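You operate a simulated robot arm through the tools that you are given. There is no shell and no other tool. Be economical: measure what you need, move in short steps, check, and stop when the job is done.

Carry out the task below with a simulated two-armed robot. There is one attempt and no reset: what you move stays moved.

## Task
Check the paper warning: take the roll out of the monitor and self-test without it.
Fine: roll on the charge bench; paper drawer shut before the test; monitor off after. Set down upright: white paper roll. Where these are worked on the way, their far stop is far enough and under half their travel is too little: paper drawer.

Only the result counts: the job must be done as asked and must still hold three seconds after the hand-in. Knocking over, shifting, dropping, spilling or breaking anything else fails it.

## Robot
Two 7-joint arms with fingered hands on one trunk, on a base that drives. Base frame: it is fixed to the floor where the robot stands at the start and does not move with it; the origin is under the middle of the robot, x ahead of it, y to its left, z up; the surface under the hand at the start is at about z = 0.85. Readings come in m, rad, newtons and seconds.
The left shoulder is at the start at [0.042, 0.174, 1.121], the right one opposite. With the tool pointing down near the work surface each hand reaches from about 0.3 to 0.72 m from the robot's upright axis, wherever it stands, measured 20 degrees to its own side. Places, roughly: monitor power switch [0.4, 0.2, 1.1]; monitor test key [0.4, 0.1, 1.1]; paper drawer [0.5, 0, 0.9]; top of the charge bench [0.1, 0.7, 0.8]; white paper roll (5x5x6 cm) [-1, -1.4, 0.4]. Payload 3.8 kg a hand.
The tool frame of a hand sits at the grasp point between the pads (the TCP): z along the fingers, y along the line on which they close. The tips reach 0.026 m beyond it. The gripper opens to 0.132 m. The gripper's body begins 0.073 m behind the TCP. The gripper is a hand of 3 fingers: y runs from the thumb to the fingers, the wrist lies at [0, 0, -0.224] in the tool frame, and closing takes about 1.5 s.
Orientation is that of the tool frame in the base frame, as [roll, pitch, yaw] about the fixed x, y, z axes, in that order (R = Rz(yaw) Ry(pitch) Rx(roll)). With the fingers straight down and closing along the base's y, the tool's x points along the base's -x, its y along +y and its z along -z.

## Interface
- The arms move only by the tool apply_moves. It takes "left_commands", "right_commands" or both (then of equal length, played together; a hand with none holds still); each is a list of rows, each a list of 7 numbers: the finger opening in m, from 0 to 0.132, then the shift along the tool's x, y, z in m, then the turn, a rotation vector about the tool's x, y, z in degrees. In form: [[grip, dx, dy, dz, ax, ay, az], ...]. A call has 1 to 8 rows; each row is the pose to reach, as a shift and turn from the pose commanded when the call began, along the tool's axes at that moment. Each row takes 0.2 s and may step no farther than 0.05 m and 0.15 rad from the row before; otherwise, or with a gripper value out of range, the whole call is refused. A pose out of reach is approached as far as the arm can. The call stops where the force on the tool passes 40 N (or 10 N more than at its start, if that is more) or the arm is blocked; 0.2 s more then pass. The fingers move at their own pace (about 0.108 m/s each) and stop on an object; they squeeze with about 22 N. The grip force told is the motor's: it shows also when the fingers shut on nothing. Time passes only in rows, and 0.2 s behind the last, so rows that repeat a pose let the fingers close. It gives the time, the measured TCP pose, the force on the tool (base axes), the opening and the grip force at its end, in the units of the frame above (readings bear some noise), with the torque about the TCP (base axes, N m) and any sound that the robot's microphone picked up.
- Cameras (640 x 400 px; columns grow to the right, rows downward): "scene" is now at [0.1691, 0.0603, 1.0384]; the picture's right is [0.66, -0.75, 0.00], its down [0.02, 0.02, -1.00] and it looks along [0.75, 0.66, 0.03] (base axes); focal length 214 px, centre (320, 200). "left" rides on the left gripper at [-0.062, 0.003, -0.092] in its tool frame; the picture's right is [-0.05, -1.00, 0.00], its down [0.83, -0.04, -0.56] and it looks along [0.55, -0.03, 0.83] (tool axes); focal length 230 px, centre (320, 200). "right" rides on the right gripper at [0.062, 0.003, -0.092] in its tool frame; the picture's right is [-0.05, 1.00, 0.00], its down [-0.83, -0.04, -0.56] and it looks along [-0.55, -0.03, 0.83] (tool axes); focal length 230 px, centre (320, 200). There is no depth. A picture from a camera that has moved, and an enlarged one, comes with that camera's place and axes in the base frame and with its lens.
- get_image(camera): a new picture of that camera. No time passes.
- move_column(by): slides the trunk up (or, below 0, down) by that many m; the arms and the scene camera ride with it, the base frame stays. It gives what a move gives, with no picture.
- roll_base(legs): drives the robot by 1 to 6 legs, each [ahead, left, turn to the left] in m, m and rad, along the robot's own axes; the way and the turn of a leg run together, so that a leg with both is an arc; at most 1.5 m and 3.142 rad a leg. The arms and the cameras ride along, it lands a little off, and it stops where it bumps. It gives what a move gives.
- grasp_type(shape, hand): the hand has 3 fingers and takes this shape, open, in about a second: jaw (thumb against the fingers, like two jaws); tri (thumb and two fingers); tip (a fingertip pinch); poke (one finger out to press); point (the index stretched); flat (the hand flat); cup (the hand cupped); fist (a fist). The gripper value then closes the fingers along that shape, each until it touches; the sizes above hold for jaw. It gives what a move gives, with no picture.
- turn_head(pan, tilt): turns the head with the scene camera to pan (to the left, within 1.047 rad either way) and tilt (down, from -0.506 to 1.204), counted from straight ahead of the robot. It gives what a move gives.
- zoom(camera, box): a new picture of the part [left, top, right, bottom] of that camera's present view, enlarged. No time passes.
- job_done(): hands the job in; it is judged then, once.

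Go step by step. Nothing tells you exact positions but the pictures and the camera data: compare them with the known pose of the tool, close in by small moves and look again before you grip or let go. The budget is 120 turns and 108 pictures, counting those below and the enlarged ones. Unless the task says otherwise, let go and move clear before handing in, and close with one line.

The tools are called by a JSON object that holds its "api" and its "payload". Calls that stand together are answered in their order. apply_moves: Moves the arms, as the interface text tells. Its arguments: {"type":"object","properties":{"left_commands":{"type":"array"},"right_commands":{"type":"array"}},"required":[]} The other tools are called the same way: move_column (by) slides the trunk up or down; grasp_type (shape, hand) gives the hand a shape; roll_base (legs) drives the base; turn_head (pan, tilt) turns the head that bears the scene camera; get_image (camera) takes a picture; zoom (camera, box) takes an enlarged picture of a part of a camera's view; job_done () hands the job in.

At the start:

```text
t: 0.0
left_ee_pos: [0.3551, 0.4004, 1.1514]
left_ee_rot: [-3.141, -0.001, -3.141]
left_contact_force: [-0.8, 0.1, 0.7]
left_wrist_torque: [0.02, -0.02, -0.01]
left_grip_width: 0.132
left_gripper_force: 0.1
left_shape: jaw
right_ee_pos: [0.3723, 0.0002, 0.9996]
right_ee_rot: [-3.139, -0.001, -3.141]
right_contact_force: [-0.3, -0.9, 0.6]
right_wrist_torque: [0.0, -0.01, -0.07]
right_grip_width: 0.1319
right_gripper_force: 0.1
right_shape: jaw
trunk travel left (down, up): [-0.425, 0.057]
robot x, y, heading: [-0.0016, 0.0051, -0.002]
head pan, tilt: [0.723, -0.026]
```

scene: 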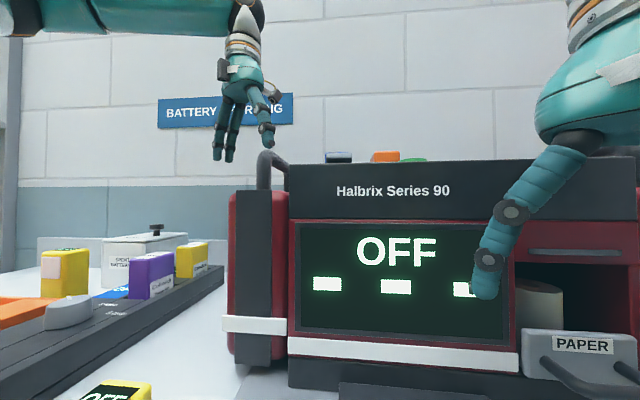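
right: 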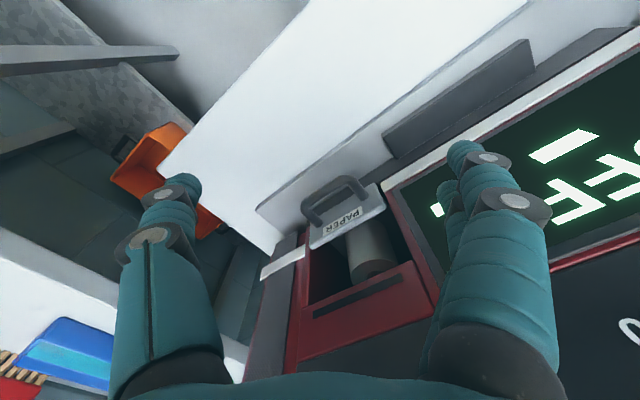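
left: 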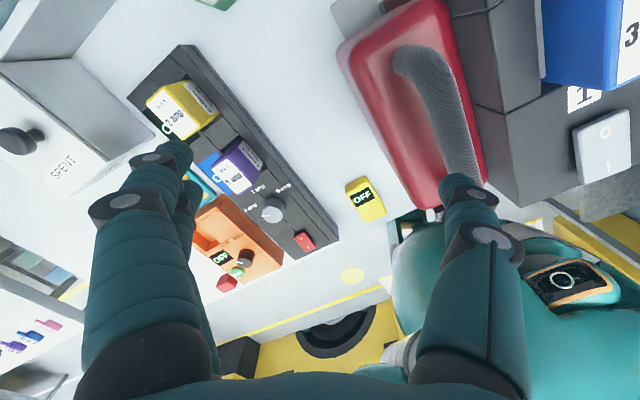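

The monitor faces the robot diagonally, its paper drawer seems partly open with a roll behind it. I look closer at the drawer, the top of the monitor and the surroundings.

{"api": "zoom", "payload": {"camera": "right", "box": [220, 120, 460, 320]}}

{"api": "zoom", "payload": {"camera": "left", "box": [320, 0, 640, 220]}}

{"api": "turn_head", "payload": {"pan": 0.2, "tilt": 0.4}}

```text
2.00 times, centred on (340, 220) of right
camera zoom: at [0.3099, 0.0027, 1.0934], right [0.05, 1.0, 0.0], down [0.83, -0.04, 0.56], along [0.55, -0.03, -0.83], focal length 460 px, centre (280, 160)
```

zoom: 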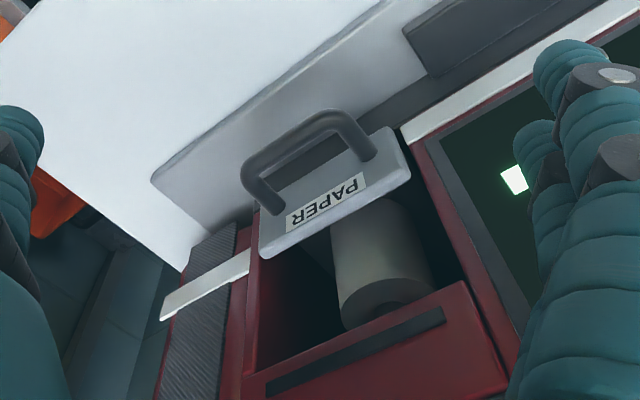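

```text
1.82 times, centred on (480, 110) of left
camera zoom: at [0.4174, 0.4034, 1.2422], right [0.05, -1.0, 0.0], down [-0.83, -0.04, 0.56], along [-0.55, -0.03, -0.83], focal length 418 px, centre (29, 364)
```

zoom: 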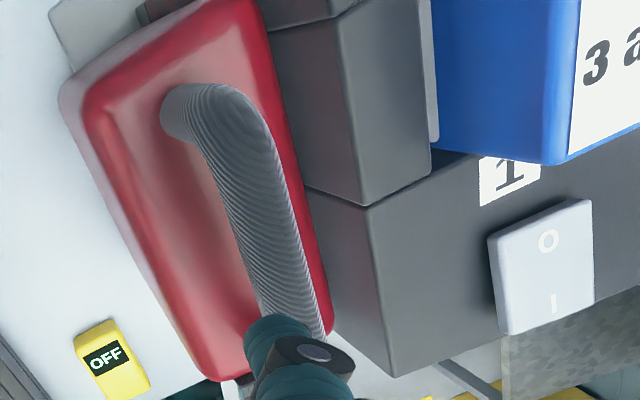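

```text
t: 0.9
left_ee_pos: [0.3556, 0.4013, 1.1491]
left_ee_rot: [3.14, 0.0, -3.141]
left_contact_force: [0.2, 0.3, -0.9]
left_wrist_torque: [0.01, 0.01, 0.0]
left_grip_width: 0.132
left_gripper_force: 0.0
left_shape: jaw
right_ee_pos: [0.3713, -0.0, 0.9996]
right_ee_rot: [3.141, 0.001, -3.141]
right_contact_force: [0.1, 0.5, 0.4]
right_wrist_torque: [-0.01, -0.02, 0.0]
right_grip_width: 0.1321
right_gripper_force: 0.1
right_shape: jaw
trunk travel left (down, up): [-0.425, 0.057]
robot x, y, heading: [-0.0031, 0.0023, -0.0]
head pan, tilt: [0.201, 0.4]
```

The drawer is ajar with a roll inside standing up; now I look at the scene from the head.

{"api": "get_image", "payload": {"camera": "scene"}}

```text
102 pictures are left
camera scene: at [0.1928, 0.0198, 0.9992], right [0.2, -0.98, 0.0], down [-0.38, -0.08, -0.92], along [0.9, 0.18, -0.39], focal length 214 px, centre (320, 200)
```

scene: 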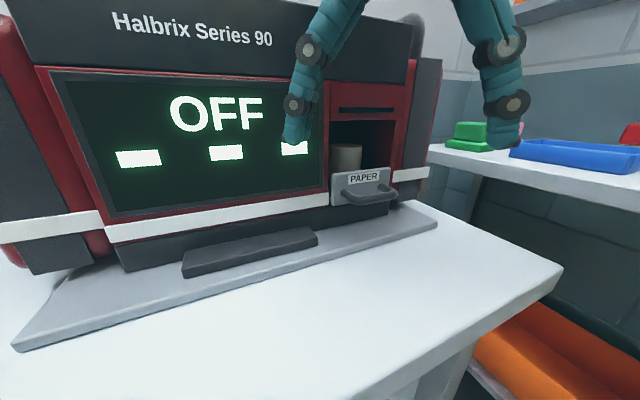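

The label sits near (0.447, 0.017, 0.923) and the monitor's inward axis has a yaw of about 0.64 rad. I zoom on the drawer and handle from the head.

{"api": "zoom", "payload": {"camera": "scene", "box": [300, 90, 440, 220]}}

{"api": "grasp_type", "payload": {"shape": "poke", "hand": "right"}}

{"api": "get_image", "payload": {"camera": "right"}}

```text
3.08 times, centred on (370, 155) of scene
camera zoom: at [0.1928, 0.0198, 0.9992], right [0.2, -0.98, 0.0], down [-0.38, -0.08, -0.92], along [0.9, 0.18, -0.39], focal length 660 px, centre (166, 338)
```

zoom: 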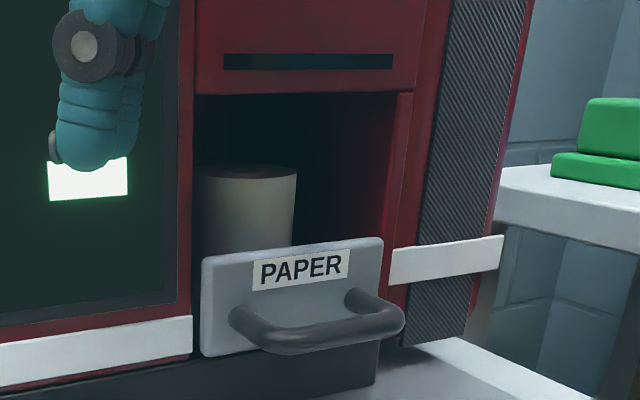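

```text
t: 1.9
left_ee_pos: [0.3557, 0.3998, 1.1503]
left_ee_rot: [-3.141, 0.001, 3.141]
left_contact_force: [-0.3, -0.7, -0.8]
left_wrist_torque: [-0.02, 0.01, -0.05]
left_grip_width: 0.1318
left_gripper_force: 0.1
left_shape: jaw
right_ee_pos: [0.3727, 0.0012, 0.9997]
right_ee_rot: [-3.141, 0.0, -3.141]
right_contact_force: [0.3, 0.2, 0.0]
right_wrist_torque: [-0.01, 0.04, 0.02]
right_grip_width: 0.0
right_gripper_force: 0.1
right_shape: poke
trunk travel left (down, up): [-0.425, 0.057]
robot x, y, heading: [0.0003, -0.0017, -0.002]
head pan, tilt: [0.201, 0.4]
```

```text
100 pictures are left
camera right: at [0.3099, 0.0027, 1.0934], right [0.05, 1.0, 0.0], down [0.83, -0.04, 0.56], along [0.55, -0.03, -0.83], focal length 230 px, centre (320, 200)
```

right: 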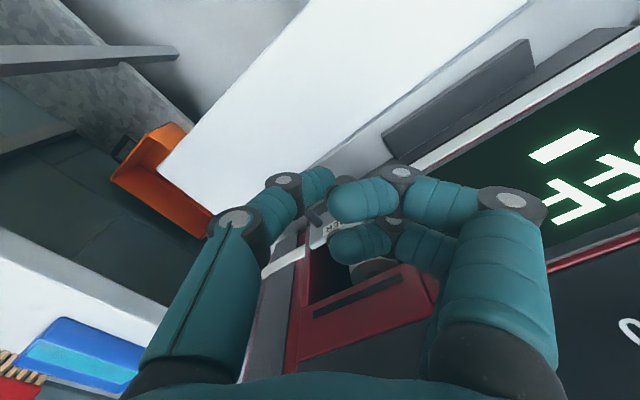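

Poke curls all fingers; I try the point shape for hooking.

{"api": "grasp_type", "payload": {"shape": "point", "hand": "right"}}

{"api": "get_image", "payload": {"camera": "right"}}

```text
t: 2.8
left_ee_pos: [0.3562, 0.4003, 1.1504]
left_ee_rot: [3.142, 0.0, -3.142]
left_contact_force: [0.3, -0.2, -0.7]
left_wrist_torque: [0.02, -0.03, 0.0]
left_grip_width: 0.1319
left_gripper_force: 0.0
left_shape: jaw
right_ee_pos: [0.3715, 0.0004, 0.9999]
right_ee_rot: [3.14, -0.001, -3.141]
right_contact_force: [0.5, 0.0, 0.4]
right_wrist_torque: [0.0, 0.01, 0.0]
right_grip_width: 0.0
right_gripper_force: 0.2
right_shape: point
trunk travel left (down, up): [-0.425, 0.057]
robot x, y, heading: [-0.0012, 0.0, -0.002]
head pan, tilt: [0.201, 0.4]
```

```text
99 pictures are left
camera right: at [0.3099, 0.0027, 1.0934], right [0.05, 1.0, 0.0], down [0.83, -0.04, 0.56], along [0.55, -0.03, -0.83], focal length 230 px, centre (320, 200)
```

right: 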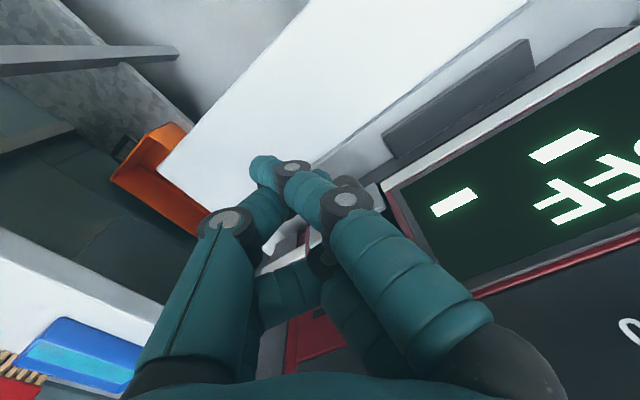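

Pinching the handle bar horizontally (fingers above, thumb below) avoids the narrow gap. I back the base up 0.17 m to give the arm room and set the right hand to jaw.

{"api": "roll_base", "payload": {"legs": [[-0.17, 0, 0]]}}

{"api": "grasp_type", "payload": {"shape": "jaw", "hand": "right"}}

{"api": "get_image", "payload": {"camera": "scene"}}

{"api": "get_image", "payload": {"camera": "left"}}

```text
t: 4.2
left_ee_pos: [0.1897, 0.4008, 1.1513]
left_ee_rot: [-3.141, 0.001, -3.14]
left_contact_force: [0.4, 0.0, -0.7]
left_wrist_torque: [0.01, -0.01, -0.04]
left_grip_width: 0.1319
left_gripper_force: 0.0
left_shape: jaw
right_ee_pos: [0.2062, -0.0002, 1.001]
right_ee_rot: [-3.14, 0.001, 3.141]
right_contact_force: [0.3, -0.9, 0.2]
right_wrist_torque: [-0.02, -0.01, 0.02]
right_grip_width: 0.0
right_gripper_force: 0.0
right_shape: point
trunk travel left (down, up): [-0.425, 0.057]
robot x, y, heading: [-0.1664, -0.0052, 0.001]
head pan, tilt: [0.201, 0.4]
```

```text
t: 5.1
left_ee_pos: [0.1903, 0.4004, 1.1499]
left_ee_rot: [3.141, -0.001, -3.14]
left_contact_force: [-0.2, -0.2, 0.8]
left_wrist_torque: [0.01, 0.01, 0.0]
left_grip_width: 0.1319
left_gripper_force: 0.0
left_shape: jaw
right_ee_pos: [0.2073, 0.0002, 0.9995]
right_ee_rot: [-3.141, -0.001, 3.141]
right_contact_force: [0.2, 0.1, 0.2]
right_wrist_torque: [0.0, 0.02, -0.02]
right_grip_width: 0.0951
right_gripper_force: 0.2
right_shape: jaw
trunk travel left (down, up): [-0.425, 0.057]
robot x, y, heading: [-0.1656, 0.0024, -0.003]
head pan, tilt: [0.201, 0.4]
```

```text
98 pictures are left
camera scene: at [0.028, 0.0198, 0.9991], right [0.2, -0.98, 0.0], down [-0.38, -0.08, -0.92], along [0.9, 0.18, -0.39], focal length 214 px, centre (320, 200)
```

scene: 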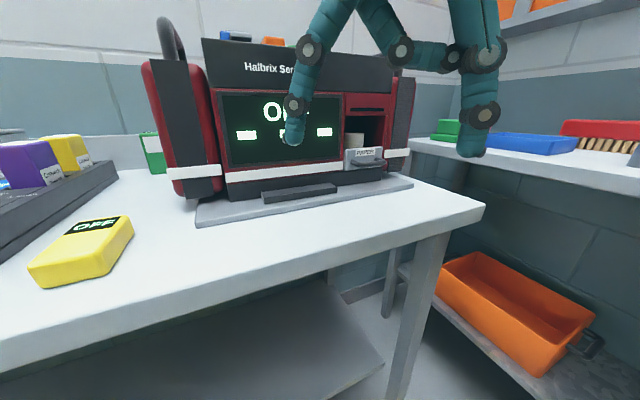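

```text
97 pictures are left
camera left: at [0.2522, 0.4038, 1.2421], right [0.05, -1.0, 0.0], down [-0.83, -0.04, 0.56], along [-0.55, -0.03, -0.83], focal length 230 px, centre (320, 200)
```

left: 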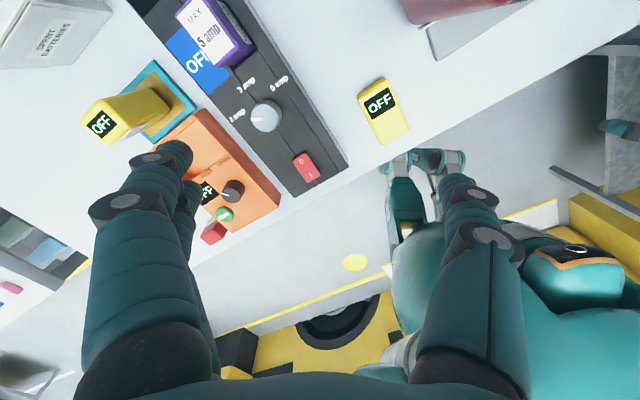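

The right hand has room now. I yaw it by 53° toward the monitor axis.

{"api": "apply_moves", "payload": {"right_commands": [[0.08, 0, 0, 0, 0, 0, 7.6], [0.08, 0, 0, 0, 0, 0, 15.2], [0.08, 0, 0, 0, 0, 0, 22.8], [0.08, 0, 0, 0, 0, 0, 30.4], [0.08, 0, 0, 0, 0, 0, 38], [0.08, 0, 0, 0, 0, 0, 45.6], [0.08, 0, 0, 0, 0, 0, 53]]}}

{"api": "apply_moves", "payload": {"right_commands": [[0.08, 0, 0, 0, -8, 0, 0], [0.08, 0, 0, 0, -16, 0, 0], [0.08, 0, 0, 0, -24, 0, 0], [0.08, 0, 0, 0, -32, 0, 0], [0.08, 0, 0, 0, -40, 0, 0], [0.08, 0, 0, 0, -48, 0, 0], [0.08, 0, 0, 0, -56, 0, 0], [0.08, 0, 0, 0, -64, 0, 0]]}}

{"api": "get_image", "payload": {"camera": "scene"}}

{"api": "get_image", "payload": {"camera": "right"}}

```text
t: 6.7
left_ee_pos: [0.1897, 0.4018, 1.1481]
left_ee_rot: [-3.141, -0.002, -3.141]
left_contact_force: [0.1, -0.5, 0.2]
left_wrist_torque: [0.0, -0.01, 0.01]
left_grip_width: 0.1317
left_gripper_force: 0.0
left_shape: jaw
right_ee_pos: [0.2077, 0.0001, 0.9996]
right_ee_rot: [-3.141, 0.0, 2.215]
right_contact_force: [0.4, 0.8, 0.1]
right_wrist_torque: [0.01, 0.02, 0.02]
right_grip_width: 0.027
right_gripper_force: 0.1
right_shape: jaw
trunk travel left (down, up): [-0.425, 0.057]
robot x, y, heading: [-0.1628, 0.0022, 0.005]
head pan, tilt: [0.201, 0.4]
```

```text
t: 8.5
left_ee_pos: [0.1915, 0.3988, 1.1502]
left_ee_rot: [3.14, 0.0, -3.141]
left_contact_force: [0.2, 0.0, -0.3]
left_wrist_torque: [0.01, 0.03, 0.01]
left_grip_width: 0.132
left_gripper_force: 0.2
left_shape: jaw
right_ee_pos: [0.2602, 0.0291, 0.9977]
right_ee_rot: [2.025, -0.002, 2.217]
right_contact_force: [0.7, -0.1, -0.4]
right_wrist_torque: [0.02, -0.03, 0.02]
right_grip_width: 0.0268
right_gripper_force: 0.0
right_shape: jaw
right hand out of reach, approached as far as the arm can: row 5, 6, 7, 8
trunk travel left (down, up): [-0.425, 0.057]
robot x, y, heading: [-0.1662, -0.0007, 0.007]
head pan, tilt: [0.201, 0.4]
```

```text
96 pictures are left
camera scene: at [0.0288, 0.0186, 0.9992], right [0.2, -0.98, 0.0], down [-0.38, -0.08, -0.92], along [0.9, 0.18, -0.39], focal length 214 px, centre (320, 200)
```

scene: 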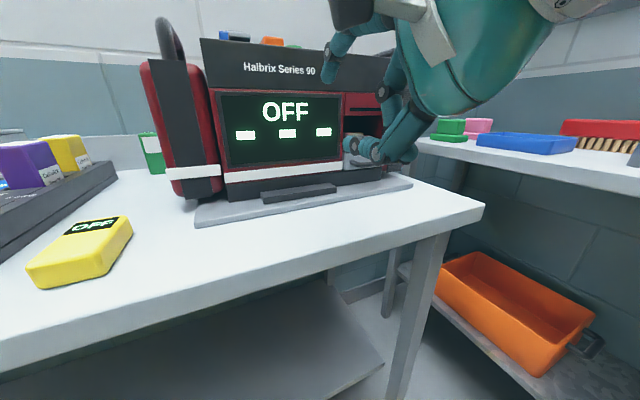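

```text
95 pictures are left
camera right: at [0.1563, 0.0283, 1.0423], right [0.38, 0.22, 0.9], down [0.09, -0.98, 0.2], along [0.92, 0.0, -0.39], focal length 230 px, centre (320, 200)
```

right: 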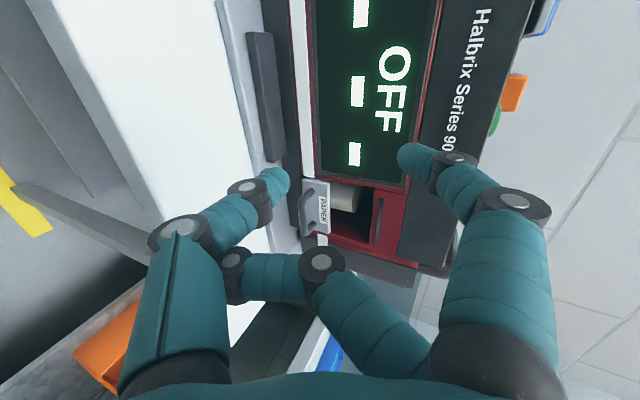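

The pitched pose is reached. The fingers look entangled after the shape change, so I reopen in jaw.

{"api": "grasp_type", "payload": {"shape": "flat", "hand": "right"}}

{"api": "grasp_type", "payload": {"shape": "jaw", "hand": "right"}}

{"api": "apply_moves", "payload": {"right_commands": [[0.132, 0, 0, 0, 0, 0, 0], [0.132, 0, 0, 0, 0, 0, 0], [0.132, 0, 0, 0, 0, 0, 0]]}}

{"api": "get_image", "payload": {"camera": "right"}}

```text
t: 9.4
left_ee_pos: [0.1909, 0.4013, 1.1503]
left_ee_rot: [-3.14, 0.0, -3.139]
left_contact_force: [-0.8, -0.2, -0.5]
left_wrist_torque: [0.04, 0.03, 0.0]
left_grip_width: 0.132
left_gripper_force: 0.1
left_shape: jaw
right_ee_pos: [0.2565, 0.0304, 0.9977]
right_ee_rot: [2.027, -0.001, 2.218]
right_contact_force: [-0.7, 0.4, -0.5]
right_wrist_torque: [0.04, -0.04, 0.02]
right_grip_width: 0.0
right_gripper_force: 0.0
right_shape: flat
trunk travel left (down, up): [-0.425, 0.057]
robot x, y, heading: [-0.1636, 0.0036, 0.011]
head pan, tilt: [0.201, 0.4]
```

```text
t: 10.3
left_ee_pos: [0.1907, 0.3996, 1.1494]
left_ee_rot: [-3.141, 0.0, -3.139]
left_contact_force: [-1.4, 0.9, 0.2]
left_wrist_torque: [-0.03, 0.03, -0.02]
left_grip_width: 0.132
left_gripper_force: 0.1
left_shape: jaw
right_ee_pos: [0.2578, 0.0301, 0.9972]
right_ee_rot: [2.025, -0.003, 2.218]
right_contact_force: [0.4, -0.6, 0.0]
right_wrist_torque: [0.02, -0.02, 0.01]
right_grip_width: 0.1319
right_gripper_force: 0.0
right_shape: jaw
trunk travel left (down, up): [-0.425, 0.057]
robot x, y, heading: [-0.1628, -0.0004, 0.003]
head pan, tilt: [0.201, 0.4]
```

```text
t: 11.1
left_ee_pos: [0.1909, 0.4001, 1.1498]
left_ee_rot: [-3.141, 0.001, -3.14]
left_contact_force: [0.5, 0.7, 0.3]
left_wrist_torque: [-0.01, -0.03, -0.02]
left_grip_width: 0.1322
left_gripper_force: 0.0
left_shape: jaw
right_ee_pos: [0.259, 0.031, 0.9975]
right_ee_rot: [2.026, 0.0, 2.22]
right_contact_force: [-0.5, 0.2, 0.2]
right_wrist_torque: [0.01, 0.0, 0.0]
right_grip_width: 0.1321
right_gripper_force: 0.1
right_shape: jaw
trunk travel left (down, up): [-0.425, 0.057]
robot x, y, heading: [-0.1679, -0.0, 0.004]
head pan, tilt: [0.201, 0.4]
```

```text
94 pictures are left
camera right: at [0.1556, 0.0295, 1.0422], right [0.38, 0.22, 0.9], down [0.09, -0.97, 0.21], along [0.92, 0.0, -0.39], focal length 230 px, centre (320, 200)
```

right: 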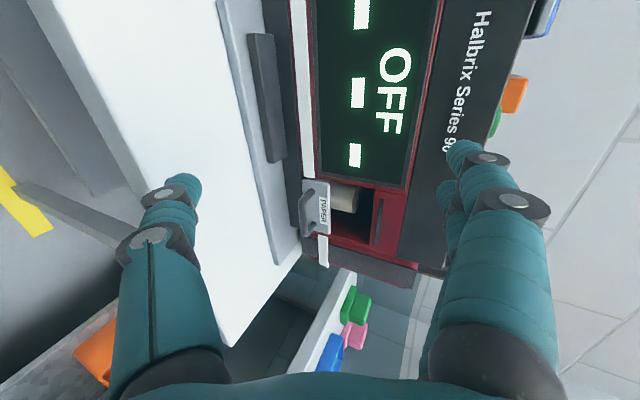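

Bar estimated at (0.4225, 0.010, 0.907). I approach to a stand-off with a narrow opening, then look again.

{"api": "apply_moves", "payload": {"right_commands": [[0.05, -0.04, -0.01, 0.02, 0, 0, 0], [0.05, -0.08, -0.02, 0.04, 0, 0, 0], [0.05, -0.116, -0.028, 0.06, 0, 0, 0], [0.05, -0.116, -0.028, 0.08, 0, 0, 0], [0.05, -0.116, -0.028, 0.08, 0, 0, 0]]}}

{"api": "get_image", "payload": {"camera": "right"}}

{"api": "zoom", "payload": {"camera": "scene", "box": [300, 80, 480, 200]}}

```text
t: 12.3
left_ee_pos: [0.1905, 0.399, 1.1504]
left_ee_rot: [-3.14, -0.002, -3.139]
left_contact_force: [0.1, 0.6, 0.6]
left_wrist_torque: [0.0, -0.02, 0.03]
left_grip_width: 0.1319
left_gripper_force: 0.1
left_shape: jaw
right_ee_pos: [0.3782, -0.0275, 0.9383]
right_ee_rot: [2.025, 0.001, 2.218]
right_contact_force: [-0.7, 0.0, -0.3]
right_wrist_torque: [-0.01, 0.01, 0.0]
right_grip_width: 0.0507
right_gripper_force: 0.1
right_shape: jaw
trunk travel left (down, up): [-0.425, 0.057]
robot x, y, heading: [-0.164, 0.0029, 0.005]
head pan, tilt: [0.201, 0.4]
```

```text
93 pictures are left
camera right: at [0.275, -0.0282, 0.9825], right [0.38, 0.22, 0.9], down [0.09, -0.98, 0.2], along [0.92, 0.0, -0.39], focal length 230 px, centre (320, 200)
```

right: 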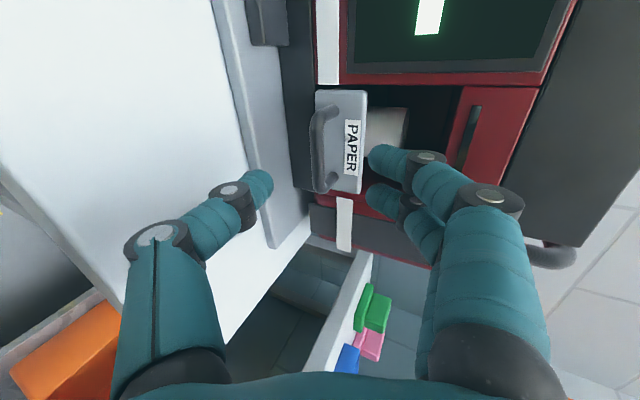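

```text
3.33 times, centred on (390, 140) of scene
camera zoom: at [0.0278, 0.0195, 0.9992], right [0.2, -0.98, 0.0], down [-0.38, -0.08, -0.92], along [0.9, 0.18, -0.39], focal length 715 px, centre (87, 400)
```

zoom: 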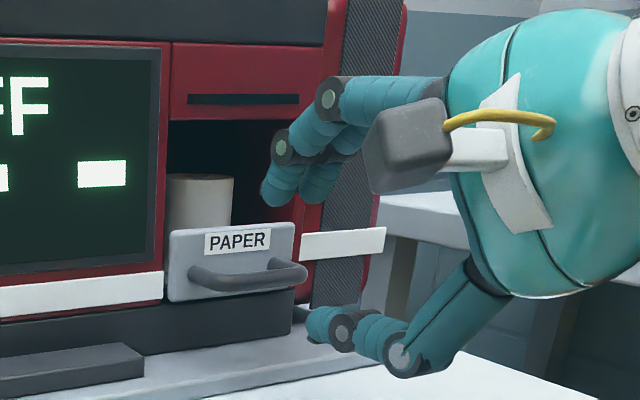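

Everything lines up with the bar. I advance about 58 mm and close.

{"api": "apply_moves", "payload": {"right_commands": [[0.045, 0.001, -0.001, 0.02, 0, 0, 0], [0.045, 0.002, -0.002, 0.04, 0, 0, 0], [0.045, 0.002, -0.002, 0.058, 0, 0, 0], [0.0, 0.002, -0.002, 0.058, 0, 0, 0], [0.0, 0.002, -0.002, 0.058, 0, 0, 0], [0.0, 0.002, -0.002, 0.058, 0, 0, 0]]}}

{"api": "zoom", "payload": {"camera": "scene", "box": [300, 80, 480, 200]}}

```text
t: 13.7
left_ee_pos: [0.1907, 0.3995, 1.1503]
left_ee_rot: [3.141, 0.002, -3.139]
left_contact_force: [-0.7, -0.3, -0.1]
left_wrist_torque: [-0.01, 0.04, 0.01]
left_grip_width: 0.1319
left_gripper_force: 0.1
left_shape: jaw
right_ee_pos: [0.4161, 0.0054, 0.9082]
right_ee_rot: [2.026, -0.003, 2.218]
right_contact_force: [-4.8, -3.3, 1.0]
right_wrist_torque: [0.3, -0.1, 0.04]
right_grip_width: 0.0044
right_gripper_force: 22.0
right_shape: jaw
trunk travel left (down, up): [-0.425, 0.057]
robot x, y, heading: [-0.1648, 0.0012, 0.004]
head pan, tilt: [0.201, 0.4]
```

```text
3.33 times, centred on (390, 140) of scene
camera zoom: at [0.0281, 0.0196, 0.9989], right [0.2, -0.98, 0.0], down [-0.38, -0.08, -0.92], along [0.9, 0.18, -0.39], focal length 715 px, centre (87, 400)
```

zoom: 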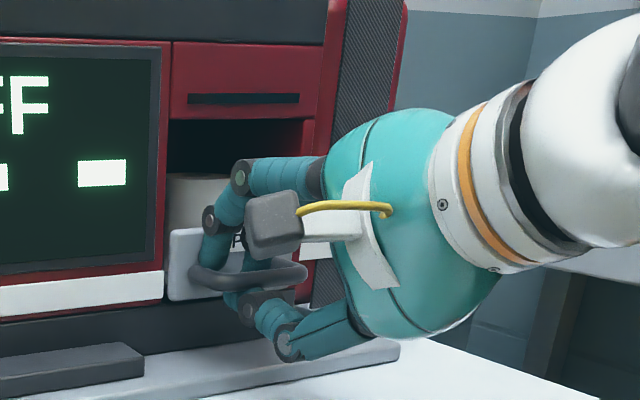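

Fingers are closed around the bar. I pull 3 cm straight out and check.

{"api": "apply_moves", "payload": {"right_commands": [[0.0, 0, -0.0044, -0.009, 0, 0, 0], [0.0, 0, -0.0088, -0.018, 0, 0, 0], [0.0, 0, -0.0132, -0.027, 0, 0, 0]]}}

{"api": "zoom", "payload": {"camera": "scene", "box": [300, 80, 480, 200]}}

```text
t: 14.5
left_ee_pos: [0.1912, 0.4018, 1.1501]
left_ee_rot: [-3.141, 0.0, -3.139]
left_contact_force: [0.7, 0.7, -0.1]
left_wrist_torque: [-0.02, 0.02, -0.04]
left_grip_width: 0.132
left_gripper_force: 0.0
left_shape: jaw
right_ee_pos: [0.3918, -0.0124, 0.9078]
right_ee_rot: [2.027, -0.004, 2.22]
right_contact_force: [-2.8, 3.9, 0.4]
right_wrist_torque: [0.24, 0.0, 0.05]
right_grip_width: 0.0035
right_gripper_force: 22.5
right_shape: jaw
trunk travel left (down, up): [-0.425, 0.057]
robot x, y, heading: [-0.1685, 0.0011, 0.005]
head pan, tilt: [0.201, 0.4]
```

```text
3.33 times, centred on (390, 140) of scene
camera zoom: at [0.0283, 0.0203, 0.9989], right [0.2, -0.98, 0.0], down [-0.38, -0.08, -0.92], along [0.9, 0.18, -0.39], focal length 715 px, centre (87, 400)
```

zoom: 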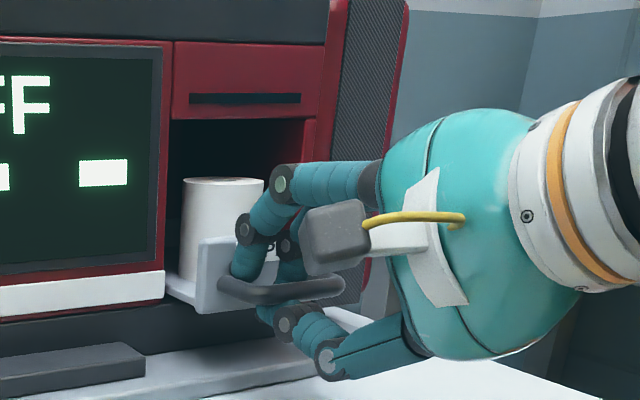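

The drawer is moving with the roll standing on it. I keep pulling to its stop in small steps.

{"api": "apply_moves", "payload": {"right_commands": [[0.0, 0, -0.0044, -0.009, 0, 0, 0], [0.0, 0, -0.0088, -0.018, 0, 0, 0], [0.0, 0, -0.0132, -0.027, 0, 0, 0], [0.0, 0, -0.0176, -0.036, 0, 0, 0], [0.0, 0, -0.022, -0.045, 0, 0, 0], [0.0, 0, -0.0264, -0.054, 0, 0, 0], [0.0, 0, -0.0308, -0.063, 0, 0, 0]]}}

{"api": "zoom", "payload": {"camera": "scene", "box": [300, 80, 480, 200]}}

```text
t: 16.1
left_ee_pos: [0.1901, 0.4005, 1.1494]
left_ee_rot: [-3.141, -0.002, -3.14]
left_contact_force: [0.0, -0.4, 0.2]
left_wrist_torque: [-0.02, 0.01, 0.02]
left_grip_width: 0.1318
left_gripper_force: 0.1
left_shape: jaw
right_ee_pos: [0.3364, -0.0567, 0.9072]
right_ee_rot: [2.031, 0.002, 2.215]
right_contact_force: [-4.3, 7.0, 0.7]
right_wrist_torque: [0.09, 0.08, -0.03]
right_grip_width: 0.0014
right_gripper_force: 21.6
right_shape: jaw
trunk travel left (down, up): [-0.425, 0.057]
robot x, y, heading: [-0.1647, -0.0006, 0.003]
head pan, tilt: [0.201, 0.4]
```

```text
3.33 times, centred on (390, 140) of scene
camera zoom: at [0.0282, 0.0201, 0.999], right [0.2, -0.98, 0.0], down [-0.38, -0.08, -0.92], along [0.9, 0.18, -0.39], focal length 715 px, centre (87, 400)
```

zoom: 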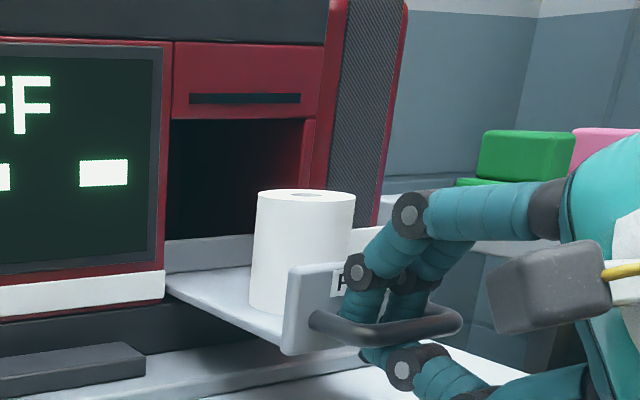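

The roll is now out in front of the face. I pull gently further to find the stop.

{"api": "apply_moves", "payload": {"right_commands": [[0.0, 0.002, -0.0044, -0.009, 0, 0, 0], [0.0, 0.004, -0.0088, -0.018, 0, 0, 0], [0.0, 0.006, -0.0132, -0.027, 0, 0, 0]]}}

{"api": "zoom", "payload": {"camera": "scene", "box": [300, 80, 480, 200]}}

```text
t: 16.9
left_ee_pos: [0.1917, 0.3993, 1.149]
left_ee_rot: [3.141, -0.002, -3.139]
left_contact_force: [-0.5, 0.2, 0.5]
left_wrist_torque: [0.01, -0.02, 0.0]
left_grip_width: 0.1316
left_gripper_force: 0.1
left_shape: jaw
right_ee_pos: [0.3094, -0.0719, 0.9074]
right_ee_rot: [2.028, 0.0, 2.213]
right_contact_force: [3.9, -6.1, 0.7]
right_wrist_torque: [0.17, 0.09, -0.32]
right_grip_width: 0.0015
right_gripper_force: 22.1
right_shape: jaw
trunk travel left (down, up): [-0.425, 0.057]
robot x, y, heading: [-0.1596, 0.0005, 0.003]
head pan, tilt: [0.201, 0.4]
```

```text
3.33 times, centred on (390, 140) of scene
camera zoom: at [0.0289, 0.0189, 0.9989], right [0.2, -0.98, 0.0], down [-0.38, -0.08, -0.92], along [0.9, 0.18, -0.39], focal length 715 px, centre (87, 400)
```

zoom: 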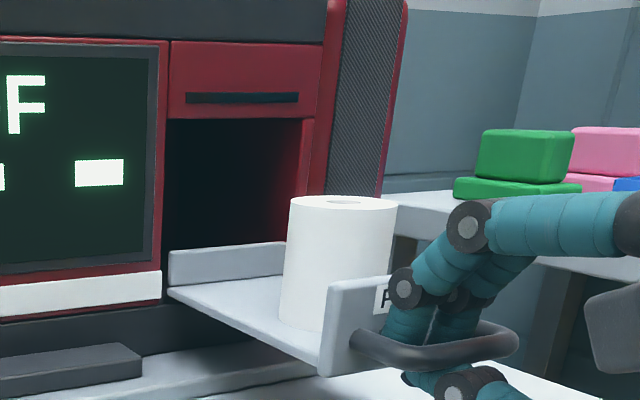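

The drawer is out almost fully (back wall at the face). I release the bar and back away.

{"api": "apply_moves", "payload": {"right_commands": [[0.035, 0, 0, 0, 0, 0, 0], [0.035, 0, 0, 0, 0, 0, 0], [0.035, 0, 0, -0.02, 0, 0, 0], [0.035, 0, 0, -0.045, 0, 0, 0], [0.035, 0, 0, -0.07, 0, 0, 0], [0.035, 0, 0, -0.09, 0, 0, 0]]}}

{"api": "get_image", "payload": {"camera": "scene"}}

{"api": "get_image", "payload": {"camera": "right"}}

```text
t: 18.3
left_ee_pos: [0.1898, 0.4009, 1.1497]
left_ee_rot: [3.141, 0.0, -3.14]
left_contact_force: [0.2, 0.2, -1.1]
left_wrist_torque: [0.0, -0.04, -0.05]
left_grip_width: 0.132
left_gripper_force: 0.1
left_shape: jaw
right_ee_pos: [0.2683, -0.0887, 0.9115]
right_ee_rot: [2.02, 0.005, 2.217]
right_contact_force: [0.4, -0.8, -0.2]
right_wrist_torque: [-0.04, 0.02, 0.0]
right_grip_width: 0.0348
right_gripper_force: 0.1
right_shape: jaw
right hand out of reach, approached as far as the arm can: row 4, 5, 6
trunk travel left (down, up): [-0.425, 0.057]
robot x, y, heading: [-0.1661, 0.0008, 0.006]
head pan, tilt: [0.201, 0.4]
```

```text
87 pictures are left
camera scene: at [0.0277, 0.0204, 0.9991], right [0.2, -0.98, 0.0], down [-0.38, -0.08, -0.92], along [0.9, 0.18, -0.39], focal length 214 px, centre (320, 200)
```

scene: 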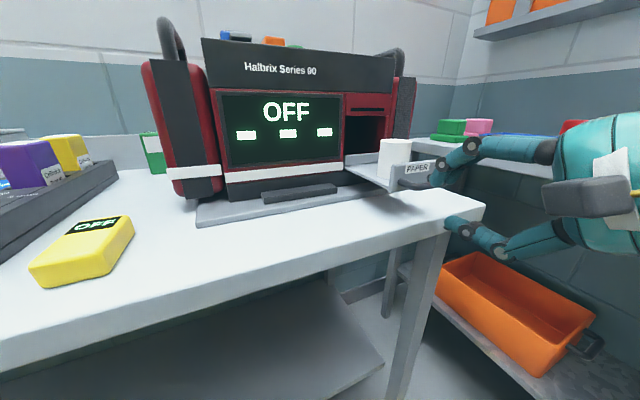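

```text
86 pictures are left
camera right: at [0.1656, -0.0893, 0.9557], right [0.38, 0.22, 0.9], down [0.08, -0.97, 0.21], along [0.92, 0.0, -0.39], focal length 230 px, centre (320, 200)
```

right: 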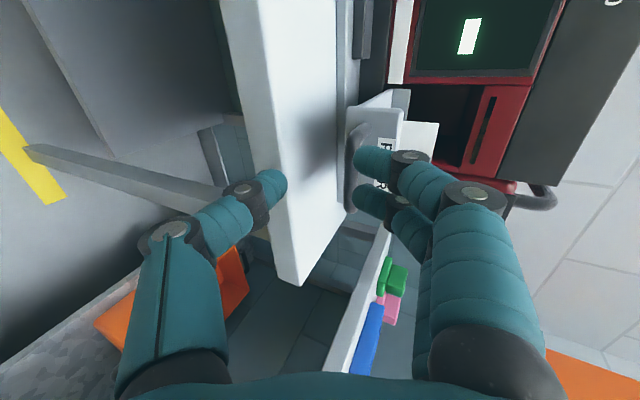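

The hand is clear of the bar. I raise it and survey the charge bench on the left.

{"api": "apply_moves", "payload": {"right_commands": [[0.035, 0, 0.04, -0.018, 0, 0, 0], [0.035, 0, 0.085, -0.04, 0, 0, 0], [0.035, 0, 0.125, -0.06, 0, 0, 0]]}}

{"api": "turn_head", "payload": {"pan": 1.04, "tilt": 0.5}}

{"api": "get_image", "payload": {"camera": "scene"}}

```text
t: 19.1
left_ee_pos: [0.1925, 0.4035, 1.1498]
left_ee_rot: [-3.14, 0.001, -3.141]
left_contact_force: [0.2, 0.8, -0.1]
left_wrist_torque: [-0.01, 0.02, 0.01]
left_grip_width: 0.1318
left_gripper_force: 0.1
left_shape: jaw
right_ee_pos: [0.3028, -0.0802, 1.0368]
right_ee_rot: [2.025, -0.001, 2.218]
right_contact_force: [0.1, 0.4, 0.1]
right_wrist_torque: [-0.05, 0.06, 0.02]
right_grip_width: 0.0352
right_gripper_force: 0.0
right_shape: jaw
right hand out of reach, approached as far as the arm can: row 1, 2, 3
trunk travel left (down, up): [-0.425, 0.057]
robot x, y, heading: [-0.1648, -0.0007, 0.003]
head pan, tilt: [0.201, 0.4]
```

```text
t: 20.2
left_ee_pos: [0.1903, 0.4009, 1.1496]
left_ee_rot: [3.141, -0.002, -3.139]
left_contact_force: [-0.1, 0.6, -0.1]
left_wrist_torque: [0.01, -0.03, 0.02]
left_grip_width: 0.132
left_gripper_force: 0.1
left_shape: jaw
right_ee_pos: [0.3021, -0.0821, 1.0314]
right_ee_rot: [2.027, -0.006, 2.214]
right_contact_force: [-0.9, 0.0, -0.6]
right_wrist_torque: [0.0, -0.02, -0.01]
right_grip_width: 0.0349
right_gripper_force: 0.2
right_shape: jaw
trunk travel left (down, up): [-0.425, 0.057]
robot x, y, heading: [-0.1647, 0.0004, 0.001]
head pan, tilt: [1.04, 0.499]
```

```text
85 pictures are left
camera scene: at [-0.0168, 0.0797, 0.99], right [0.86, -0.51, 0.0], down [-0.24, -0.41, -0.88], along [0.44, 0.76, -0.48], focal length 214 px, centre (320, 200)
```

scene: 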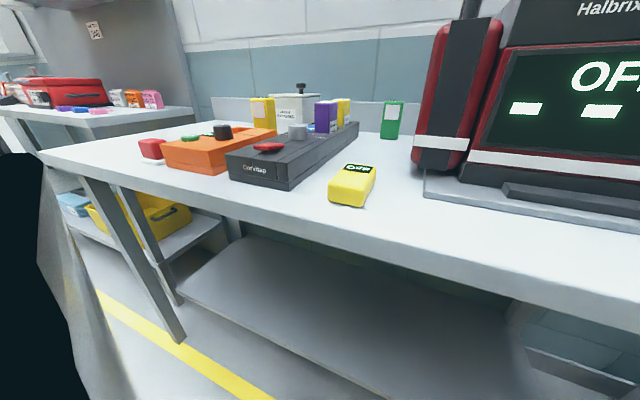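

The left table carries the charger gear. I zoom for a seam between the monitor's table and the charge bench and for free space.

{"api": "zoom", "payload": {"camera": "scene", "box": [30, 80, 350, 280]}}

{"api": "zoom", "payload": {"camera": "scene", "box": [220, 80, 540, 280]}}

{"api": "get_image", "payload": {"camera": "left"}}

```text
2.00 times, centred on (190, 180) of scene
camera zoom: at [-0.0168, 0.0797, 0.99], right [0.86, -0.51, 0.0], down [-0.24, -0.41, -0.88], along [0.44, 0.76, -0.48], focal length 429 px, centre (580, 240)
```

zoom: 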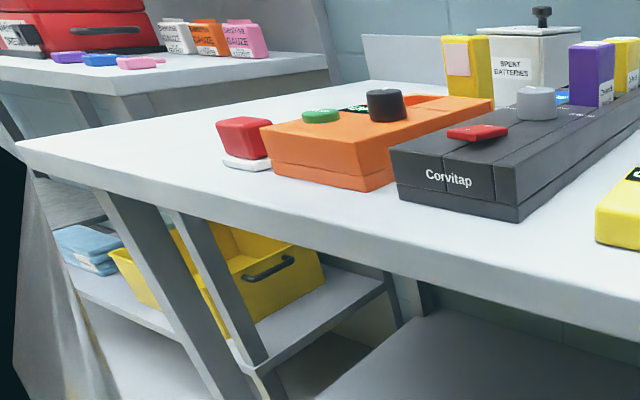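

```text
2.00 times, centred on (380, 180) of scene
camera zoom: at [-0.0168, 0.0797, 0.99], right [0.86, -0.51, 0.0], down [-0.24, -0.41, -0.88], along [0.44, 0.76, -0.48], focal length 429 px, centre (200, 240)
```

zoom: 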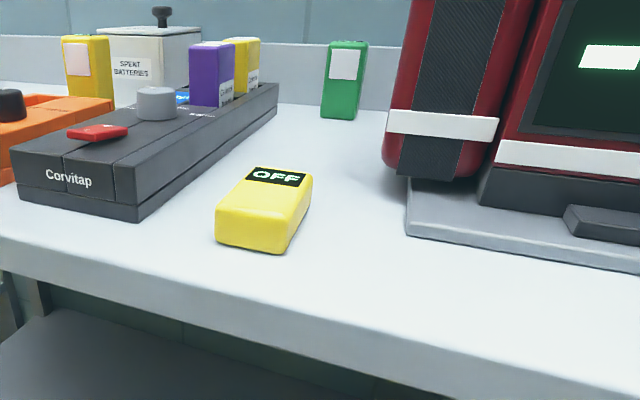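

```text
82 pictures are left
camera left: at [0.2521, 0.4037, 1.2422], right [0.05, -1.0, 0.0], down [-0.83, -0.04, 0.56], along [-0.55, -0.03, -0.83], focal length 230 px, centre (320, 200)
```

left: 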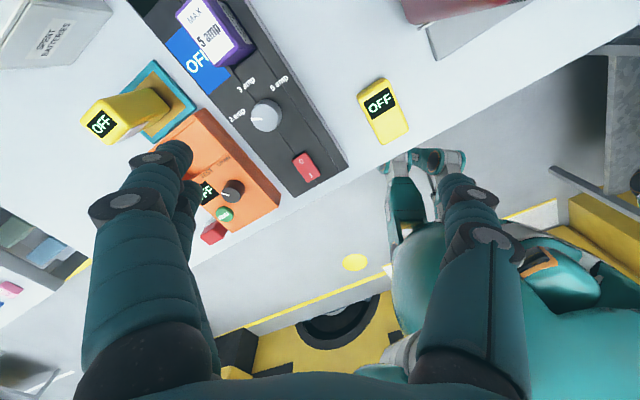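

One continuous bench; a free spot right of the charger at about (0.274, 0.428) suits, reachable with the left hand. First I move the right hand aside and point it down again.

{"api": "apply_moves", "payload": {"right_commands": [[0.035, -0.03, 0, 0, 8, 0, 0], [0.035, -0.06, 0, 0, 16, 0, 0], [0.035, -0.09, 0, 0, 24, 0, 0], [0.035, -0.12, 0, 0, 32, 0, 0], [0.035, -0.15, 0, 0, 40, 0, 0], [0.035, -0.18, 0, 0, 48, 0, 0], [0.035, -0.2, 0, 0, 56, 0, 0], [0.035, -0.2, 0, 0, 64, 0, 0]]}}

{"api": "turn_head", "payload": {"pan": 0.2, "tilt": 0.5}}

{"api": "get_image", "payload": {"camera": "scene"}}

{"api": "get_image", "payload": {"camera": "right"}}

```text
t: 22.1
left_ee_pos: [0.1911, 0.4, 1.1489]
left_ee_rot: [-3.141, 0.0, -3.141]
left_contact_force: [0.7, -0.2, -0.1]
left_wrist_torque: [0.01, 0.04, 0.0]
left_grip_width: 0.1318
left_gripper_force: 0.0
left_shape: jaw
right_ee_pos: [0.3854, -0.2627, 1.0352]
right_ee_rot: [2.981, 0.01, 2.213]
right_contact_force: [0.3, -0.4, -1.0]
right_wrist_torque: [0.02, 0.02, -0.04]
right_grip_width: 0.0353
right_gripper_force: 0.1
right_shape: jaw
right hand out of reach, approached as far as the arm can: row 7, 8
trunk travel left (down, up): [-0.425, 0.057]
robot x, y, heading: [-0.1636, -0.0013, 0.004]
head pan, tilt: [1.04, 0.499]
```

```text
t: 23.2
left_ee_pos: [0.1905, 0.4001, 1.1498]
left_ee_rot: [3.141, 0.0, -3.141]
left_contact_force: [-1.0, -0.5, 0.1]
left_wrist_torque: [0.0, -0.02, 0.02]
left_grip_width: 0.132
left_gripper_force: 0.0
left_shape: jaw
right_ee_pos: [0.3864, -0.2607, 1.0352]
right_ee_rot: [2.983, 0.01, 2.213]
right_contact_force: [0.5, 0.3, -0.5]
right_wrist_torque: [-0.01, 0.04, -0.01]
right_grip_width: 0.0349
right_gripper_force: 0.1
right_shape: jaw
trunk travel left (down, up): [-0.425, 0.057]
robot x, y, heading: [-0.1647, -0.0028, -0.001]
head pan, tilt: [0.201, 0.499]
```

```text
81 pictures are left
camera scene: at [0.0263, 0.0196, 0.99], right [0.2, -0.98, 0.0], down [-0.47, -0.1, -0.88], along [0.86, 0.18, -0.48], focal length 214 px, centre (320, 200)
```

scene: 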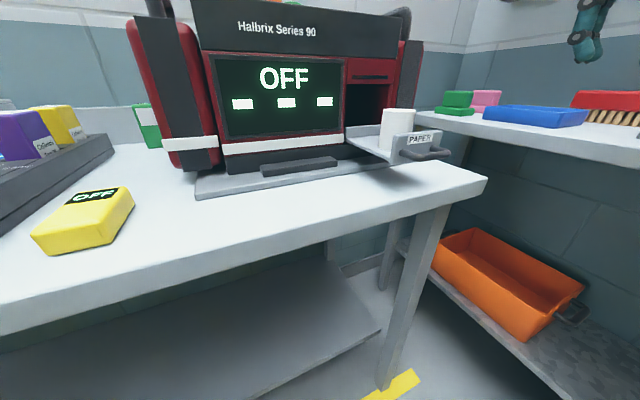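

```text
80 pictures are left
camera right: at [0.3381, -0.2182, 1.1283], right [0.82, 0.55, 0.16], down [0.39, -0.74, 0.55], along [0.42, -0.39, -0.82], focal length 230 px, centre (320, 200)
```

right: 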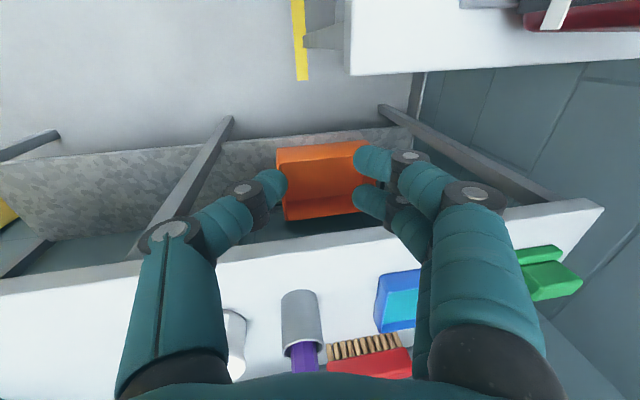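

Right-hand geometry is better for lifting the roll (its camera box will face away from the monitor). I rotate the right hand toward closing parallel to the face.

{"api": "apply_moves", "payload": {"right_commands": [[0.08, 0, 0, -0.01, 9, 0, 0], [0.1, 0, 0, -0.02, 8.9, 0, -8], [0.1, 0, 0, -0.03, 8.8, 0, -16], [0.1, 0, 0, -0.04, 8.7, 0, -24], [0.1, 0, 0, -0.05, 8.6, 0, -32], [0.1, 0, 0, -0.06, 8.4, 0, -40], [0.1, 0, 0, -0.07, 8.2, 0, -48], [0.1, 0, 0, -0.07, 8, 0, -56]]}}

{"api": "zoom", "payload": {"camera": "scene", "box": [330, 80, 460, 180]}}

```text
refused: row 1 steps farther than a row can; nothing moved
```

```text
4.00 times, centred on (395, 130) of scene
camera zoom: at [0.0263, 0.0196, 0.99], right [0.2, -0.98, 0.0], down [-0.47, -0.1, -0.88], along [0.86, 0.18, -0.48], focal length 858 px, centre (20, 480)
```

zoom: 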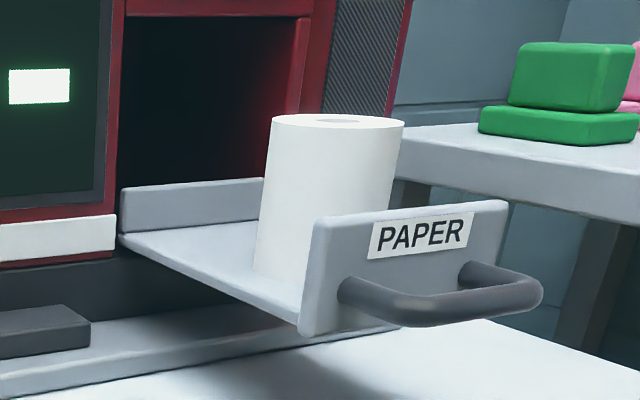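

Rows must stay within 8.6°; I resend with smaller steps.

{"api": "apply_moves", "payload": {"right_commands": [[0.08, 0, 0, -0.01, 7, 0, 0], [0.1, 0, 0, -0.02, 8, 0, -7], [0.1, 0, 0, -0.03, 8, 0, -15], [0.1, 0, 0, -0.04, 8, 0, -23], [0.1, 0, 0, -0.05, 8, 0, -31], [0.1, 0, 0, -0.06, 8, 0, -39], [0.1, 0, 0, -0.07, 8, 0, -47], [0.1, 0, 0, -0.07, 8, 0, -55]]}}

```text
t: 25.0
left_ee_pos: [0.1902, 0.3999, 1.151]
left_ee_rot: [-3.141, 0.0, 3.141]
left_contact_force: [-0.3, 0.8, -0.4]
left_wrist_torque: [0.0, -0.08, -0.02]
left_grip_width: 0.1319
left_gripper_force: 0.0
left_shape: jaw
right_ee_pos: [0.1772, -0.1348, 1.0789]
right_ee_rot: [-3.101, 0.082, -3.125]
right_contact_force: [0.2, 0.6, 0.7]
right_wrist_torque: [-0.01, -0.01, -0.01]
right_grip_width: 0.1
right_gripper_force: 0.2
right_shape: jaw
right hand out of reach, approached as far as the arm can: row 1, 2, 3, 4, 5, 6, 7, 8
trunk travel left (down, up): [-0.425, 0.057]
robot x, y, heading: [-0.1637, -0.0008, -0.001]
head pan, tilt: [0.201, 0.499]
```

The hand ended at a different place than expected (commanded pose was out of reach earlier). I issue a null move to see where it stands.

{"api": "apply_moves", "payload": {"right_commands": [[0.1, 0, 0, 0, 0, 0, 0], [0.1, 0, 0, 0, 0, 0, 0]]}}

```text
t: 25.6
left_ee_pos: [0.1897, 0.4002, 1.1495]
left_ee_rot: [3.141, 0.001, -3.139]
left_contact_force: [0.4, 0.3, -0.1]
left_wrist_torque: [0.0, -0.03, 0.01]
left_grip_width: 0.1321
left_gripper_force: 0.0
left_shape: jaw
right_ee_pos: [0.1776, -0.1348, 1.0779]
right_ee_rot: [-3.104, 0.081, -3.127]
right_contact_force: [-0.9, 0.2, 0.2]
right_wrist_torque: [0.0, -0.01, -0.01]
right_grip_width: 0.0998
right_gripper_force: 0.0
right_shape: jaw
trunk travel left (down, up): [-0.425, 0.057]
robot x, y, heading: [-0.1617, -0.0015, 0.004]
head pan, tilt: [0.201, 0.499]
```

Now level the hand and yaw it to face the drawer.

{"api": "apply_moves", "payload": {"right_commands": [[0.1, 0, 0, 0, -2.15, 4.64, 0], [0.1, 0, 0, 0, -2, 4.5, -7], [0.1, 0, 0, 0, -2, 4.5, -14], [0.1, 0, 0, 0, -2, 4.5, -21], [0.1, 0, 0, 0, -2, 4.5, -28], [0.1, 0, 0, 0, -2, 4.5, -36]]}}

```text
t: 27.0
left_ee_pos: [0.1896, 0.4003, 1.1495]
left_ee_rot: [3.141, -0.001, -3.141]
left_contact_force: [0.3, 0.4, -0.1]
left_wrist_torque: [0.01, 0.0, -0.01]
left_grip_width: 0.1318
left_gripper_force: 0.1
left_shape: jaw
right_ee_pos: [0.0551, -0.0903, 1.067]
right_ee_rot: [-3.126, -0.013, -2.495]
right_contact_force: [19.2, 8.5, 24.2]
right_wrist_torque: [0.99, 0.52, -1.08]
right_grip_width: 0.0958
right_gripper_force: 0.0
right_shape: jaw
right hand out of reach, approached as far as the arm can: row 1, 2, 3, 4, 5, 6
trunk travel left (down, up): [-0.425, 0.057]
robot x, y, heading: [-0.1649, 0.0006, 0.004]
head pan, tilt: [0.201, 0.499]
```

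The hand was too close to the body and drifted inward. I move it outward along the monitor axis.

{"api": "apply_moves", "payload": {"right_commands": [[0.1, -0.04, 0, 0, 0, 0, 0], [0.1, -0.08, 0, 0, 0, 0, 0], [0.1, -0.12, -0.01, 0, 0, 0, 0], [0.1, -0.16, -0.02, 0, 0, 0, 0], [0.1, -0.2, -0.04, 0, 0, 0, 0], [0.1, -0.24, -0.06, 0, 0, 0, 0]]}}

```text
t: 28.4
left_ee_pos: [0.1902, 0.3998, 1.1494]
left_ee_rot: [-3.14, 0.0, -3.14]
left_contact_force: [-0.3, -0.2, 0.2]
left_wrist_torque: [-0.01, 0.01, 0.0]
left_grip_width: 0.1321
left_gripper_force: 0.0
left_shape: jaw
right_ee_pos: [0.059, -0.022, 1.0603]
right_ee_rot: [-3.123, -0.02, -2.49]
right_contact_force: [4.2, -3.0, 5.4]
right_wrist_torque: [0.12, 0.15, -0.01]
right_grip_width: 0.0955
right_gripper_force: 0.0
right_shape: jaw
right hand out of reach, approached as far as the arm can: row 1, 2, 3, 4, 5, 6
trunk travel left (down, up): [-0.425, 0.057]
robot x, y, heading: [-0.1643, -0.0049, 0.003]
head pan, tilt: [0.201, 0.499]
```

The arm seems stuck in an awkward configuration; I look.

{"api": "get_image", "payload": {"camera": "scene"}}

{"api": "get_image", "payload": {"camera": "right"}}

{"api": "get_image", "payload": {"camera": "left"}}

```text
78 pictures are left
camera scene: at [0.0261, 0.0198, 0.9893], right [0.2, -0.98, 0.0], down [-0.47, -0.1, -0.87], along [0.86, 0.18, -0.48], focal length 214 px, centre (320, 200)
```

scene: 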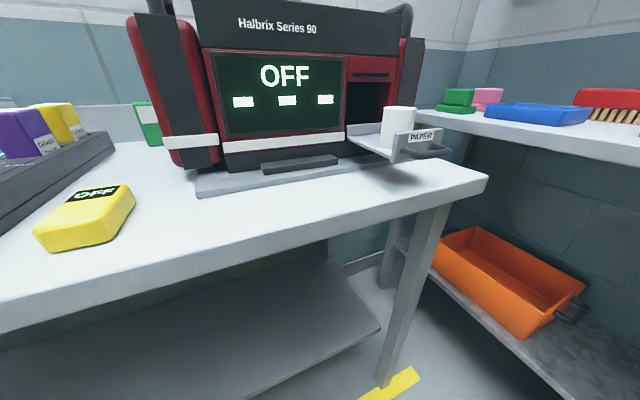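

```text
77 pictures are left
camera right: at [0.0089, -0.0555, 1.1552], right [-0.57, 0.82, -0.02], down [0.69, 0.49, 0.54], along [0.45, 0.29, -0.84], focal length 230 px, centre (320, 200)
```

right: 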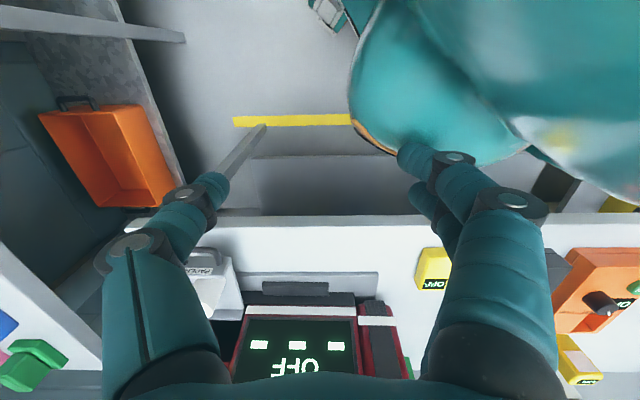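

```text
76 pictures are left
camera left: at [0.2521, 0.4039, 1.2421], right [0.05, -1.0, 0.0], down [-0.83, -0.04, 0.56], along [-0.55, -0.03, -0.83], focal length 230 px, centre (320, 200)
```

left: 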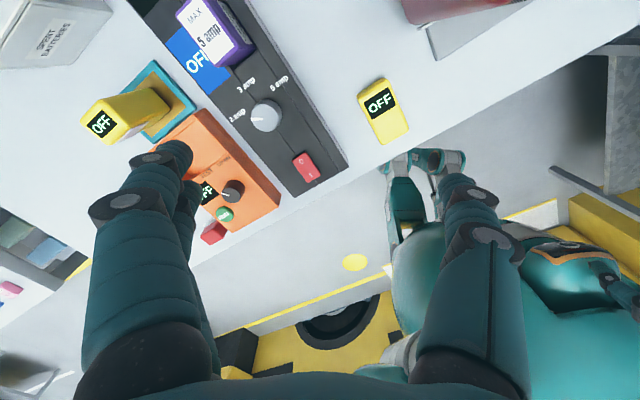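

I unwind the yaw and shift right to free the arm.

{"api": "apply_moves", "payload": {"right_commands": [[0.1, 0, -0.04, 0, 0, 0, 8], [0.1, 0, -0.08, 0, 0, 0, 16], [0.1, -0.02, -0.12, 0, 0, 0, 24], [0.1, -0.06, -0.16, 0, 0, 0, 32], [0.1, -0.1, -0.2, 0, 0, 0, 40], [0.1, -0.14, -0.2, 0, 0, 0, 40]]}}

```text
refused: row 4 steps farther than a row can; nothing moved
```

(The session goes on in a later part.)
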